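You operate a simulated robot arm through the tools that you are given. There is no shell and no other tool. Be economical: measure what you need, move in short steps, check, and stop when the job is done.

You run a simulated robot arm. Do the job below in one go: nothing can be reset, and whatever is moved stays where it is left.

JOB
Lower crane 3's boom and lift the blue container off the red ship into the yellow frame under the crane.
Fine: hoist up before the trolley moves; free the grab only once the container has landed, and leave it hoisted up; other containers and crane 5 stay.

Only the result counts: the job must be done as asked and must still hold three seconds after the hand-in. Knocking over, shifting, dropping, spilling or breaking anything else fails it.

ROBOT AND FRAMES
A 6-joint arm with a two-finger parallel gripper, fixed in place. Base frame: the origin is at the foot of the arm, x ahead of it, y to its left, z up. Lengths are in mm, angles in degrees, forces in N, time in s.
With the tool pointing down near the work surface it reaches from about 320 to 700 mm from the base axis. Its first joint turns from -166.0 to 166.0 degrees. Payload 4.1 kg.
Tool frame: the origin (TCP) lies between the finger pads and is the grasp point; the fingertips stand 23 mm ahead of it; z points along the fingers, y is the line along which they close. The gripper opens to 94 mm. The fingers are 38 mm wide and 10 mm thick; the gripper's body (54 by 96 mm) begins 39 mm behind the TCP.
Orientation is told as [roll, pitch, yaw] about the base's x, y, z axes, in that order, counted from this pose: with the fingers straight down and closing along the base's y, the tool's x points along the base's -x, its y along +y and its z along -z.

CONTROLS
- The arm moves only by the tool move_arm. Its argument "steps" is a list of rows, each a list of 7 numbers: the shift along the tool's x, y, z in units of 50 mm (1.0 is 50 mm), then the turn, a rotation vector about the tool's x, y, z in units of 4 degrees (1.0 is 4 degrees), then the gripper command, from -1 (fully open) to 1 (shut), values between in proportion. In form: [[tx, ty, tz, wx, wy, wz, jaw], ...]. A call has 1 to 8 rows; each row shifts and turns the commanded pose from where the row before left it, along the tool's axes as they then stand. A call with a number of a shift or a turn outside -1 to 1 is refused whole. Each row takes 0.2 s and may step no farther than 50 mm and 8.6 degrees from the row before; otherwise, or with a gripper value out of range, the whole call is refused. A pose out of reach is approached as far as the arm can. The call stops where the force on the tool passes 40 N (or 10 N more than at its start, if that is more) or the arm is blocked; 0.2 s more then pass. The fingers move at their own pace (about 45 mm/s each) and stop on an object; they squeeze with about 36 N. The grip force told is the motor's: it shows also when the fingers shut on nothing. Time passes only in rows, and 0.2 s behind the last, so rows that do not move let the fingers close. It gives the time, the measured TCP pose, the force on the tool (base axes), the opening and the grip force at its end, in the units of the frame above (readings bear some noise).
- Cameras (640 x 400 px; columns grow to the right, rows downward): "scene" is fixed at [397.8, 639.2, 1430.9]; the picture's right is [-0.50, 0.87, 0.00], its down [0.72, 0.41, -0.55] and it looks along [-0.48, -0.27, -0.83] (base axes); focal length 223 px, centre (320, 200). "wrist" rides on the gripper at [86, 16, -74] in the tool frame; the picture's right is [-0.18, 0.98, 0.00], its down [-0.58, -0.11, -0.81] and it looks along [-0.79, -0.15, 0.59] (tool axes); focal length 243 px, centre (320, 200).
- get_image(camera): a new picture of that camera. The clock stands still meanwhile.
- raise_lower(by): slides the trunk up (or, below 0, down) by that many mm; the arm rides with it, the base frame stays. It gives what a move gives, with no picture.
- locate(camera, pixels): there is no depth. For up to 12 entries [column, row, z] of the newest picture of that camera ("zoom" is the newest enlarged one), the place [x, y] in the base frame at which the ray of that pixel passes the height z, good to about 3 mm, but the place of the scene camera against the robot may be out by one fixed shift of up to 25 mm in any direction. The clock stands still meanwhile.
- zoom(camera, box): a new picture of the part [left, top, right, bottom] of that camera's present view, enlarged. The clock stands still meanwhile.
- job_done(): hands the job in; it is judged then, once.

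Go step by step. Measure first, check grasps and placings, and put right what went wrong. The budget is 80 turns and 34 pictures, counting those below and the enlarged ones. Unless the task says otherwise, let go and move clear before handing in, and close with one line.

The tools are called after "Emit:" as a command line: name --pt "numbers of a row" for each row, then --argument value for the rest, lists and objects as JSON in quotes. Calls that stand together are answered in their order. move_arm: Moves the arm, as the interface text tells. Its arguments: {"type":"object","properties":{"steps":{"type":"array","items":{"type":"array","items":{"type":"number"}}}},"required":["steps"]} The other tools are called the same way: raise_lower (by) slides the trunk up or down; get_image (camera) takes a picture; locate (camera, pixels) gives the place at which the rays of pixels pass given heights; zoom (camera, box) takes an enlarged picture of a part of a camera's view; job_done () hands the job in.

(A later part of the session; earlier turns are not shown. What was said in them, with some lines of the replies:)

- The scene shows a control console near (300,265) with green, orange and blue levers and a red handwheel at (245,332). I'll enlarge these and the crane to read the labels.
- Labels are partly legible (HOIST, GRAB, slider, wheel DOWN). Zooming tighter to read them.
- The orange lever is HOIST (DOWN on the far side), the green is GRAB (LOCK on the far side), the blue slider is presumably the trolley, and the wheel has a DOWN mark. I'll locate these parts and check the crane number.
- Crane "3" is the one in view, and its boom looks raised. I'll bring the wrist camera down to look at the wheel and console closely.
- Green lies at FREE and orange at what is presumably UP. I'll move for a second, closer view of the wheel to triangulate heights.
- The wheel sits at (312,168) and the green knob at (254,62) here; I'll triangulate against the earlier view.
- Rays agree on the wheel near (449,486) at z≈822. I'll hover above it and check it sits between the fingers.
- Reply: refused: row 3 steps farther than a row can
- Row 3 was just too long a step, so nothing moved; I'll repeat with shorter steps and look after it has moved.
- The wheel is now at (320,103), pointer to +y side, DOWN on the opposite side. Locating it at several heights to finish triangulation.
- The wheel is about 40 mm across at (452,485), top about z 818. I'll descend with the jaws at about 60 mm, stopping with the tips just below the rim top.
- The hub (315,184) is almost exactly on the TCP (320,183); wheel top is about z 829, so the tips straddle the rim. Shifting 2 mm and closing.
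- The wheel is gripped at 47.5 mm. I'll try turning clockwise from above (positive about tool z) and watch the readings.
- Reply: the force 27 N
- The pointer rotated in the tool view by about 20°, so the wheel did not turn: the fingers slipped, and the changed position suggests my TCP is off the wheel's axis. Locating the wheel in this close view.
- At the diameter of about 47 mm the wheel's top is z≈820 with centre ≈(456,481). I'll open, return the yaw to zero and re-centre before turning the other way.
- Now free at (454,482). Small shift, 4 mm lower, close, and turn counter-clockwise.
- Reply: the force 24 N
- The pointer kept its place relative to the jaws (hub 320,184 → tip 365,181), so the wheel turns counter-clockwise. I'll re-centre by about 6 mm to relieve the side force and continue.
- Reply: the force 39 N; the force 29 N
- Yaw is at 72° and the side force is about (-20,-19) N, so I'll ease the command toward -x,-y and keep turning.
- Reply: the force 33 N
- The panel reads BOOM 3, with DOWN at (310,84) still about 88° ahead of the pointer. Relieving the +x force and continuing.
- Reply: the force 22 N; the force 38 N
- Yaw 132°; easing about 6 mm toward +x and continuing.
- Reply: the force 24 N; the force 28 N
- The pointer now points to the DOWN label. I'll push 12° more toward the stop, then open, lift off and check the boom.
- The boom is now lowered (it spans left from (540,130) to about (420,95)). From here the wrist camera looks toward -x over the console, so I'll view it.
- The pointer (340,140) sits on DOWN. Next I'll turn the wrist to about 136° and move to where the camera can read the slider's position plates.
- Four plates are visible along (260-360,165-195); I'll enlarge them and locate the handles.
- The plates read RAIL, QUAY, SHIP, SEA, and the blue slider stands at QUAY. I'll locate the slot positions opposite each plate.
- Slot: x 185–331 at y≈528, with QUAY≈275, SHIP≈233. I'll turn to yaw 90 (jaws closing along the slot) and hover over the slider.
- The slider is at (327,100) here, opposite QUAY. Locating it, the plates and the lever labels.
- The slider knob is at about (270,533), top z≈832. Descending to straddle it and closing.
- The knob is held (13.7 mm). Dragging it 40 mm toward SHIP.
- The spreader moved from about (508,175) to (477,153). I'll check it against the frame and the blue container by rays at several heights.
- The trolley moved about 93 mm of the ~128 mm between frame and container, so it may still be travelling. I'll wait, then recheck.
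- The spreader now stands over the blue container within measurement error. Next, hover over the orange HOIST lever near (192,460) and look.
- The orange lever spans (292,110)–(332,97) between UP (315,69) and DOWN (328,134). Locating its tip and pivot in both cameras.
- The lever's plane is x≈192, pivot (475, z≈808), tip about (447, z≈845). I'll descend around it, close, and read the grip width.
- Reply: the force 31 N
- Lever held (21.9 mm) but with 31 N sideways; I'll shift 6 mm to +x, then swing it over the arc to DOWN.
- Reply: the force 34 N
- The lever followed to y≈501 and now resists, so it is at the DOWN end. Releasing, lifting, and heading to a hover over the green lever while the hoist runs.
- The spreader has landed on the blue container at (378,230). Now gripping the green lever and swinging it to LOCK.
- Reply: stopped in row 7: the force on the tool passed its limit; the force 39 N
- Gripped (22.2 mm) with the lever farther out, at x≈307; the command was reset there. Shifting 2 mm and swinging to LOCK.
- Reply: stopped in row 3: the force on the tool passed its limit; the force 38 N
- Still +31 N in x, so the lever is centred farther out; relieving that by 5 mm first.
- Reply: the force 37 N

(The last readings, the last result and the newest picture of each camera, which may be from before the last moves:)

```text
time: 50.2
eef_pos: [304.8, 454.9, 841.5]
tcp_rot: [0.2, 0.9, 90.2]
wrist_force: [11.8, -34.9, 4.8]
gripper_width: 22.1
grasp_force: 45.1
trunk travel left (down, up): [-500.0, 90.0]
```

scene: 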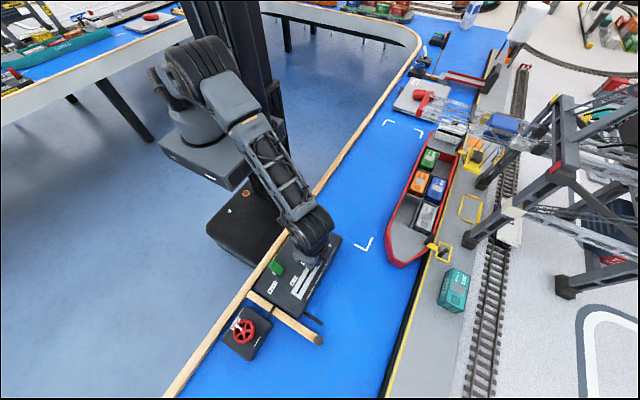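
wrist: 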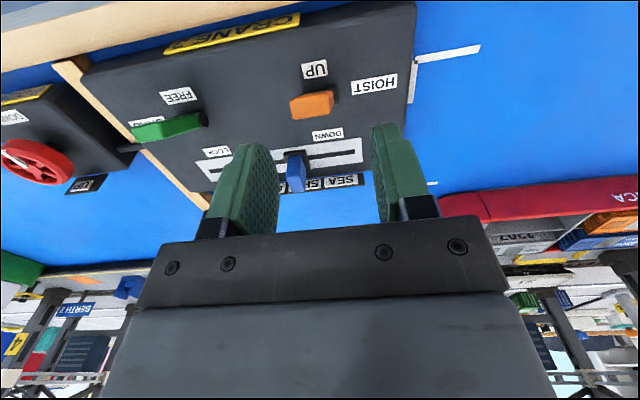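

Residual forces from the offset grip remain. I'll open, settle at x≈306, re-grip cleanly.

Emit:
move_arm --pt "0 0 0 0 0 0 0.2" --pt "0 0 0 0 0 0 0.2" --pt "0 0 0 0 0 0 0.2"

```text
time: 51.0
eef_pos: [306.3, 457.0, 839.6]
tcp_rot: [0.0, 0.8, 90.1]
wrist_force: [0.2, -0.2, -0.1]
gripper_width: 37.7
grasp_force: 0.2
trunk travel left (down, up): [-500.0, 90.0]
```

Free now at (306,457). Closing again and reading.

Emit:
move_arm --pt "0.06 0 0 0 0 0 0.5" --pt "0 0 0 0 0 0 1" --pt "0 0 0 0 0 0 1" --pt "0 0 0 0 0 0 1"

```text
time: 52.0
eef_pos: [305.2, 454.7, 840.4]
tcp_rot: [-0.1, 0.7, 90.2]
wrist_force: [-2.1, 4.4, 0.4]
gripper_width: 21.9
grasp_force: 45.3
trunk travel left (down, up): [-500.0, 90.0]
```

Clean grip now with almost no side force. Swinging to LOCK.

Emit:
move_arm --pt "-0.14 0 -0.1 0 0 0 1" --pt "-0.14 0 -0.06 0 0 0 1" --pt "-0.16 0 -0.02 0 0 0 1" --pt "-0.16 0 0.02 0 0 0 1" --pt "-0.16 0 0.06 0 0 0 1" --pt "-0.16 0 0.1 0 0 0 1" --pt "0 0 0 0 0 0 1"

```text
time: 53.6
eef_pos: [304.5, 500.8, 843.4]
tcp_rot: [-0.1, 0.3, 90.4]
wrist_force: [9.5, -19.2, 26.8]
gripper_width: 21.9
grasp_force: 44.8
trunk travel left (down, up): [-500.0, 90.0]
```

Same end-stop signature: LOCK reached. Releasing, lifting, and moving to hover over the orange lever at its DOWN position.

Emit:
move_arm --pt "0 0 0 0 0 0 0" --pt "0 0 0 0 0 0 -0.1" --pt "0 0 -0.4 0 0 0 -0.1" --pt "0 0 -0.8 0 0 0 -0.1" --pt "0 0.8 0 0 0 0 -0.1" --pt "0 0.7 0 0 0 0 -0.1" --pt "0 0.68 0 0 0 0 -0.1" --pt "0 0 0 0 0 0 -0.1"

```text
time: 55.5
eef_pos: [195.1, 502.7, 898.1]
tcp_rot: [0.0, 0.6, 90.2]
wrist_force: [0.4, -0.2, 0.7]
gripper_width: 51.4
grasp_force: 0.1
trunk travel left (down, up): [-500.0, 90.0]
```

Hovering over the orange lever; descending with a narrower opening (slider knob nearby) and closing.

Emit:
move_arm --pt "0.06 0 0.2 0 0 0 0.1" --pt "0 0 0.4 0 0 0 0.1" --pt "0 0 0.4 0 0 0 0.1" --pt "0 0 0.1 0 0 0 0.1" --pt "0 0 0 0 0 0 1" --pt "0 0 0 0 0 0 1" --pt "0 0 0 0 0 0 1"

```text
time: 57.0
eef_pos: [195.1, 498.4, 843.8]
tcp_rot: [0.0, 0.9, 90.1]
wrist_force: [-11.8, 1.4, -2.4]
gripper_width: 21.7
grasp_force: 44.6
trunk travel left (down, up): [-500.0, 90.0]
```

Held cleanly. Swinging back to UP.

Emit:
move_arm --pt "0.16 0 -0.1 0 0 0 1" --pt "0.16 0 -0.06 0 0 0 1" --pt "0.16 0 -0.02 0 0 0 1" --pt "0.16 0 0.02 0 0 0 1" --pt "0.16 0 0.06 0 0 0 1" --pt "0.16 0 0.1 0 0 0 1" --pt "0 0 0 0 0 0 1"

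```text
time: 58.4
eef_pos: [195.7, 461.5, 852.4]
tcp_rot: [-0.3, 0.0, 90.3]
wrist_force: [-18.9, 2.1, 4.9]
gripper_width: 21.7
grasp_force: 44.7
trunk travel left (down, up): [-500.0, 90.0]
stopped in row 6: the force on the tool passed its limit (the readings are from after the stop); the commanded pose is now the measured one
```

It stopped short at y≈461; continuing the last part with a lower path.

Emit:
move_arm --pt "0 0 0.06 0 0 0 1" --pt "0.1 0 0.08 0 0 0 1" --pt "0.1 0 0.06 0 0 0 1" --pt "0.04 0 0.02 0 0 0 1" --pt "0 0 0 0 0 0 1"

```text
time: 58.9
eef_pos: [195.6, 460.1, 852.1]
tcp_rot: [-0.2, -0.8, 90.3]
wrist_force: [-12.6, -11.4, 20.4]
gripper_width: 21.7
grasp_force: 44.7
trunk travel left (down, up): [-500.0, 90.0]
stopped in row 2: the force on the tool passed its limit (the readings are from after the stop); the commanded pose is now the measured one
```

The push-down was sliding along the lever; I'll follow the wider arc (mostly -y).

Emit:
move_arm --pt "0.07 0 0.01 0 0 0 1" --pt "0.07 0 0.03 0 0 0 1" --pt "0.07 0 0.04 0 0 0 1" --pt "0.06 0 0.04 0 0 0 1" --pt "0 0 0 0 0 0 1"

```text
time: 59.7
eef_pos: [195.0, 455.8, 849.8]
tcp_rot: [-0.4, -1.4, 90.3]
wrist_force: [-20.0, -1.9, 11.6]
gripper_width: 22.0
grasp_force: 44.5
trunk travel left (down, up): [-500.0, 90.0]
stopped in row 4: the force on the tool passed its limit (the readings are from after the stop); the commanded pose is now the measured one
```

Progress to y≈456. I'll release, lift clear, wait, and look at the lever and hoist.

Emit:
move_arm --pt "0 0 0 0 0 0 0" --pt "0 0 0 0 0 0 -0.1" --pt "0 0 -0.5 0 0 0 -0.1" --pt "0 0 -0.7 0 0 0 -0.1" --pt "0 -0.9 0 0 0 0 -0.1" --pt "0 -0.9 0 0 0 0 -0.1" --pt "0 -0.9 0 0 0 0 -0.1" --pt "0 0 0 0 0 0 -0.1"

Emit:
zoom --camera "scene" --box '[260, 80, 560, 268]'

```text
time: 61.5
eef_pos: [333.8, 456.0, 913.2]
tcp_rot: [-0.4, -1.4, 90.3]
wrist_force: [0.1, 0.4, -0.4]
gripper_width: 51.9
grasp_force: 0.0
trunk travel left (down, up): [-500.0, 90.0]
```

```text
2.13 times, centred on (410, 174) of scene
```

zoom: 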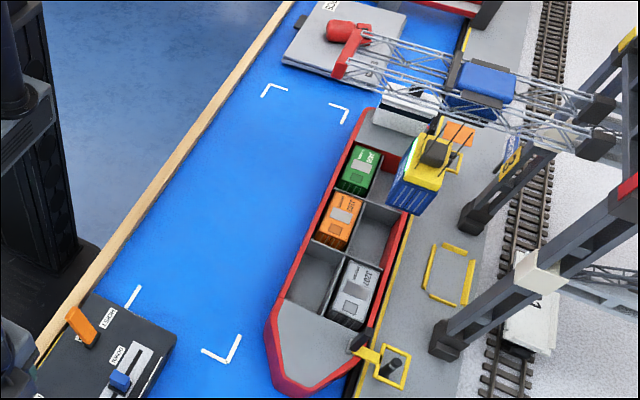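

The blue container hangs from the spreader at full hoist. Next: grip the slider again at (231.5,533) and bring it back to QUAY.

Emit:
move_arm --pt "-0.5 0.6 0 -0.35 -0.1 0 -0.1" --pt "-0.5 0.7 0 0 0 0 -0.1" --pt "-0.54 0.75 0 0 0 0 -0.1" --pt "0 0 0.6 0 0 0 -0.1" --pt "0 0 0.3 0 0 0 -0.1" --pt "0 0 0 0 0 0 -0.1"

```text
time: 62.9
eef_pos: [228.8, 532.4, 868.4]
tcp_rot: [1.0, -1.8, 90.2]
wrist_force: [0.4, 0.7, 0.3]
gripper_width: 51.8
grasp_force: 0.1
trunk travel left (down, up): [-500.0, 90.0]
```

Correcting the small tilt, then descending onto the knob.

Emit:
move_arm --pt "0 -0.05 0 0.25 0.45 0 -0.1" --pt "0 0 0.4 0 0 0 -0.1" --pt "0 0 0.28 0 0 0 -0.1" --pt "0 0 0 0 0 0 0.3" --pt "0 0 0 0 0 0 1" --pt "0 0 0 0 0 0 1" --pt "0 0 0 0 0 0 1"

```text
time: 64.5
eef_pos: [231.9, 533.2, 834.5]
tcp_rot: [0.0, 0.0, 90.3]
wrist_force: [-0.6, 0.7, -2.2]
gripper_width: 13.7
grasp_force: 44.7
trunk travel left (down, up): [-500.0, 90.0]
```

Knob held at 231.9. Dragging 40 mm to QUAY (271.5) in small rows.

Emit:
move_arm --pt "0 -0.1 0 0 0 0 1" --pt "0 -0.14 0 0 0 0 1" --pt "0 -0.14 0 0 0 0 1" --pt "0 -0.14 0 0 0 0 1" --pt "0 -0.14 0 0 0 0 1" --pt "0 -0.13 0 0 0 0 1" --pt "0 0 0 0 0 0 1"

Emit:
move_arm --pt "0 0 0 0 0 0 1" --pt "0 0 0 0 0 0 1" --pt "0 0 0 0 0 0 1" --pt "0 0 0 0 0 0 1" --pt "0 0 0 0 0 0 1" --pt "0 0 0 0 0 0 1" --pt "0 0 0 0 0 0 1" --pt "0 0 0 0 0 0 1"

```text
time: 66.1
eef_pos: [269.9, 532.8, 832.6]
tcp_rot: [0.1, 0.2, 90.3]
wrist_force: [0.7, -4.8, -15.6]
gripper_width: 13.8
grasp_force: 44.8
trunk travel left (down, up): [-500.0, 90.0]
```

```text
time: 67.9
eef_pos: [270.3, 532.7, 833.6]
tcp_rot: [0.0, 0.2, 90.2]
wrist_force: [-0.5, -11.3, -21.0]
gripper_width: 13.7
grasp_force: 44.9
trunk travel left (down, up): [-500.0, 90.0]
```

At 270.3; nudging 1.2 mm to the original QUAY reading, then releasing, lifting and checking alignment.

Emit:
move_arm --pt "0 -0.024 0 0 0 0 1" --pt "0 0 0 0 0 0 1" --pt "0 0 0 0 0 0 1"

Emit:
move_arm --pt "0 0 0 0 0 0 0.3" --pt "0 0 0 0 0 0 0.3" --pt "0 0 -0.5 0 0 0 0.2" --pt "0 0 -0.8 0 0 0 -0.1" --pt "0.3 0.7 0 0 0 0 -0.1" --pt "0.7 0.6 0 0 0 0 -0.1" --pt "0.6 0.22 0 0 0 0 -0.1" --pt "0 0 0 0 0 0 -0.1"

Emit:
zoom --camera "scene" --box '[400, 80, 560, 240]'

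```text
time: 68.7
eef_pos: [271.7, 532.5, 832.4]
tcp_rot: [0.0, 0.2, 90.3]
wrist_force: [-1.8, -10.5, -24.7]
gripper_width: 13.8
grasp_force: 45.2
trunk travel left (down, up): [-500.0, 90.0]
```

```text
time: 70.5
eef_pos: [195.5, 451.4, 900.9]
tcp_rot: [-0.1, 0.0, 90.4]
wrist_force: [0.1, -0.7, -0.2]
gripper_width: 51.6
grasp_force: 0.0
trunk travel left (down, up): [-500.0, 90.0]
```

```text
2.50 times, centred on (480, 160) of scene
```

zoom: 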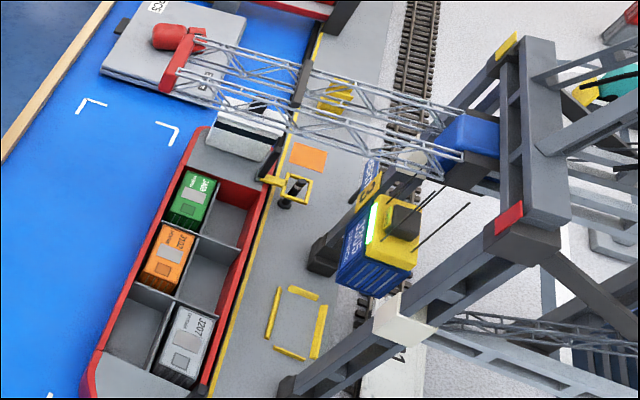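

The spreader is back exactly at its original QUAY spot (509.6,172.8). Gripping the orange lever to lower.

Emit:
move_arm --pt "0 0 0.4 0 0 0 -0.1" --pt "0 0 0.5 0 0 0 -0.1" --pt "0 0 0.3 0 0 0 0.2" --pt "0 0 0 0 0 0 1" --pt "0 0 0 0 0 0 1" --pt "0 0 0 0 0 0 1"

```text
time: 71.9
eef_pos: [196.6, 453.2, 839.8]
tcp_rot: [-0.1, 0.0, 90.3]
wrist_force: [-2.8, 1.8, -1.6]
gripper_width: 21.7
grasp_force: 44.9
trunk travel left (down, up): [-500.0, 90.0]
```

Clean grip. Swinging to DOWN.

Emit:
move_arm --pt "-0.16 0 -0.1 0 0 0 1" --pt "-0.16 0 -0.06 0 0 0 1" --pt "-0.16 0 -0.02 0 0 0 1" --pt "-0.16 0 0.02 0 0 0 1" --pt "-0.16 0 0.06 0 0 0 1" --pt "-0.16 0 0.1 0 0 0 1" --pt "0 0 0 0 0 0 1"

```text
time: 73.5
eef_pos: [194.7, 499.7, 841.5]
tcp_rot: [-0.1, -0.1, 90.2]
wrist_force: [-6.8, -17.3, 23.3]
gripper_width: 21.8
grasp_force: 44.4
trunk travel left (down, up): [-500.0, 90.0]
```

DOWN reached. Releasing, lifting, moving to hover over the green lever (LOCK side) and waiting for the landing before a check.

Emit:
move_arm --pt "0 0 0 0 0 0 0" --pt "0 0 0 0 0 0 -0.1" --pt "0 0 -0.4 0 0 0 -0.1" --pt "0 0 -0.8 0 0 0 0" --pt "0 -0.8 0 0 0 0 0.15" --pt "0 -0.8 0 0 0 0 0.15" --pt "0 -0.6 0 0 0 0 0.15" --pt "0 0 0 0 0 0 0.15"

Emit:
move_arm --pt "0 0 0 0 0 0 0.15" --pt "0 0 0 0 0 0 0.15" --pt "0 0 0 0 0 0 0.15" --pt "0 0 0 0 0 0 0.15" --pt "0 0 0 0 0 0 0.15" --pt "0 0 0 0 0 0 0.15" --pt "0 0 0 0 0 0 0.15" --pt "0 0 0 0 0 0 0.15"

Emit:
zoom --camera "scene" --box '[400, 80, 560, 240]'

```text
time: 75.3
eef_pos: [305.2, 500.8, 899.5]
tcp_rot: [0.1, 0.1, 90.4]
wrist_force: [0.3, -0.4, 0.1]
gripper_width: 40.3
grasp_force: 0.1
trunk travel left (down, up): [-500.0, 90.0]
```

```text
time: 77.1
eef_pos: [304.0, 499.8, 899.2]
tcp_rot: [-0.1, 0.0, 90.3]
wrist_force: [0.9, 0.0, -0.1]
gripper_width: 40.0
grasp_force: 0.1
trunk travel left (down, up): [-500.0, 90.0]
```

```text
2.50 times, centred on (480, 160) of scene
```

zoom: 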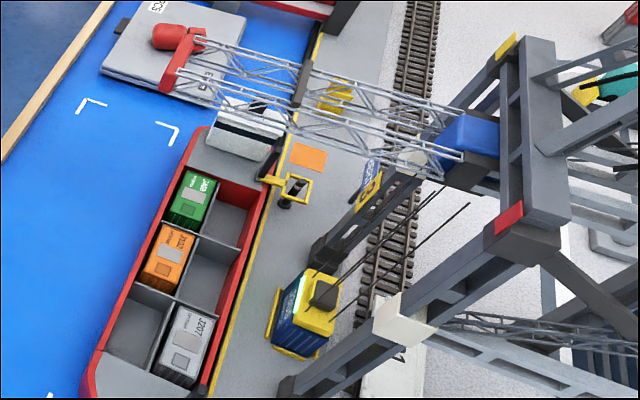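

The container stands in the yellow frame at (300,315). Now gripping the green lever at LOCK.

Emit:
move_arm --pt "0.03 0 0.4 0 0 0 0.15" --pt "0 0 0.4 0 0 0 0.15" --pt "0 0 0.3 0 0 0 0.15" --pt "0 0 0 0 0 0 0.6" --pt "0 0 0 0 0 0 1" --pt "0 0 0 0 0 0 1"

```text
time: 78.5
eef_pos: [305.6, 498.7, 842.7]
tcp_rot: [0.0, 0.0, 90.2]
wrist_force: [2.3, 0.7, -1.3]
gripper_width: 21.7
grasp_force: 45.2
trunk travel left (down, up): [-500.0, 90.0]
```

Clean grip. Swinging back to FREE along a slightly higher arc.

Emit:
move_arm --pt "0.14 0 -0.1 0 0 0 1" --pt "0.14 0 -0.07 0 0 0 1" --pt "0.14 0 -0.03 0 0 0 1" --pt "0.14 0 0 0 0 0 1" --pt "0.14 0 0.02 0 0 0 1" --pt "0.14 0 0.05 0 0 0 1" --pt "0.12 0 0.07 0 0 0 1" --pt "0 0 0 0 0 0 1"

```text
time: 79.0
eef_pos: [305.5, 493.5, 845.9]
tcp_rot: [0.0, -0.2, 90.3]
wrist_force: [1.8, 12.6, -19.6]
gripper_width: 21.7
grasp_force: 45.4
trunk travel left (down, up): [-500.0, 90.0]
stopped in row 2: the force on the tool passed its limit (the readings are from after the stop); the commanded pose is now the measured one
```

Stopped by the upward component; continuing with less lift.

Emit:
move_arm --pt "0.14 0 -0.03 0 0 0 1" --pt "0.15 0 -0.03 0 0 0 1" --pt "0.15 0 -0.01 0 0 0 1" --pt "0.15 0 0.01 0 0 0 1" --pt "0.15 0 0.04 0 0 0 1" --pt "0.12 0 0.06 0 0 0 1" --pt "0 0 0 0 0 0 1"

```text
time: 80.7
eef_pos: [305.3, 449.9, 849.3]
tcp_rot: [-0.3, -0.5, 90.1]
wrist_force: [-6.6, 18.7, 25.7]
gripper_width: 21.9
grasp_force: 45.1
trunk travel left (down, up): [-500.0, 90.0]
```

FREE end reached (y≈450, stop force). Releasing and moving to the orange lever at DOWN.

Emit:
move_arm --pt "0 0 0 0 0 0 0" --pt "0 0 0 0 0 0 -0.1" --pt "0 0 -0.5 0 0 0 -0.1" --pt "0 0 -0.7 0 0 0 0" --pt "-0.4 0.8 0 0 0 0 0.1" --pt "-0.4 0.8 0 0 0 0 0.1" --pt "-0.24 0.58 0 0 0 0 0.1" --pt "0 0 0 0 0 0 0.1"

```text
time: 82.5
eef_pos: [195.1, 500.0, 908.1]
tcp_rot: [-0.1, -0.2, 90.2]
wrist_force: [-0.1, -0.1, 0.4]
gripper_width: 42.3
grasp_force: 0.1
trunk travel left (down, up): [-500.0, 90.0]
```

Descending on the orange lever and gripping.

Emit:
move_arm --pt "0.03 0 0.5 0 0 0 0.1" --pt "0 0 0.5 0 0 0 0.1" --pt "0 0 0.3 0 0 0 0.1" --pt "0 0 0 0 0 0 0.6" --pt "0 0 0 0 0 0 1" --pt "0 0 0 0 0 0 1"

Emit:
move_arm --pt "0.15 0 -0.06 0 0 0 1" --pt "0.15 0 -0.05 0 0 0 1" --pt "0.15 0 -0.03 0 0 0 1" --pt "0.15 0 0 0 0 0 1" --pt "0.15 0 0.02 0 0 0 1" --pt "0.15 0 0.04 0 0 0 1" --pt "0.1 0 0.05 0 0 0 1" --pt "0 0 0 0 0 0 1"

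```text
time: 83.8
eef_pos: [194.6, 500.3, 842.9]
tcp_rot: [0.0, -0.3, 90.2]
wrist_force: [-2.7, 2.0, -1.3]
gripper_width: 21.8
grasp_force: 44.9
trunk travel left (down, up): [-500.0, 90.0]
```

```text
time: 85.7
eef_pos: [195.0, 450.0, 845.5]
tcp_rot: [-0.2, -0.5, 90.2]
wrist_force: [-20.3, 19.2, 26.8]
gripper_width: 22.1
grasp_force: 44.9
trunk travel left (down, up): [-500.0, 90.0]
```

UP end reached. Releasing, lifting well clear, waiting, then using the last picture for the final check.

Emit:
move_arm --pt "0 0 0 0 0 0 0" --pt "0 0 0 0 0 0 -0.1" --pt "0 0 -0.5 0 0 0 -0.1" --pt "0 0 -0.9 0 0 0 -0.1" --pt "0 0 -0.9 0 0 0 -0.1" --pt "0.8 0 -0.5 0 0 0 -0.1" --pt "0.8 0 0 0 0 0 -0.1" --pt "0 0 0 0 0 0 -0.1"

Emit:
move_arm --pt "0 0 0 0 0 0 -0.1" --pt "0 0 0 0 0 0 -0.1" --pt "0 0 0 0 0 0 -0.1" --pt "0 0 0 0 0 0 -0.1" --pt "0 0 0 0 0 0 -0.1" --pt "0 0 0 0 0 0 -0.1" --pt "0 0 0 0 0 0 -0.1" --pt "0 0 0 0 0 0 -0.1"

Emit:
zoom --camera "scene" --box '[250, 80, 560, 300]'

```text
time: 87.5
eef_pos: [192.7, 370.8, 983.7]
tcp_rot: [0.0, -0.2, 90.3]
wrist_force: [-0.5, 0.8, 0.3]
gripper_width: 51.6
grasp_force: 0.0
trunk travel left (down, up): [-500.0, 90.0]
```

```text
time: 89.2
eef_pos: [193.2, 370.6, 984.1]
tcp_rot: [-0.2, -0.2, 90.1]
wrist_force: [-0.2, -0.1, -0.4]
gripper_width: 51.7
grasp_force: 0.0
trunk travel left (down, up): [-500.0, 90.0]
```

```text
1.82 times, centred on (405, 190) of scene
```

zoom: 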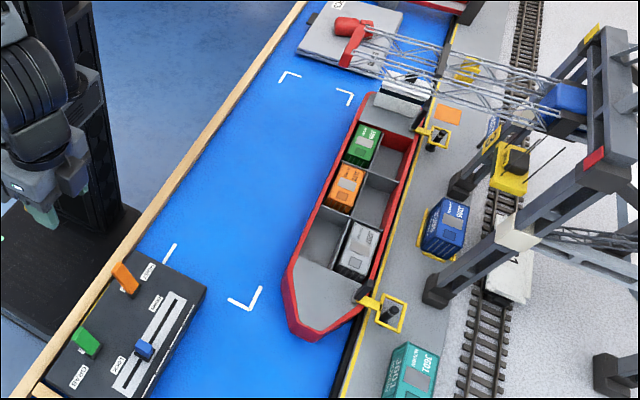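

The blue container stands in the yellow frame at (447,228), and the empty spreader is fully up at (510,170). Both levers are at FREE and UP and the arm is clear, so I'm handing in.

Emit:
job_done

```text
The job is handed in.
```

I handed the job in: crane 3's boom is down, the blue container is off the red ship and standing in the yellow frame, and the freed grab is hoisted up. The last picture showed the other containers where they were; I never touched crane 5 but did not check it in that picture.
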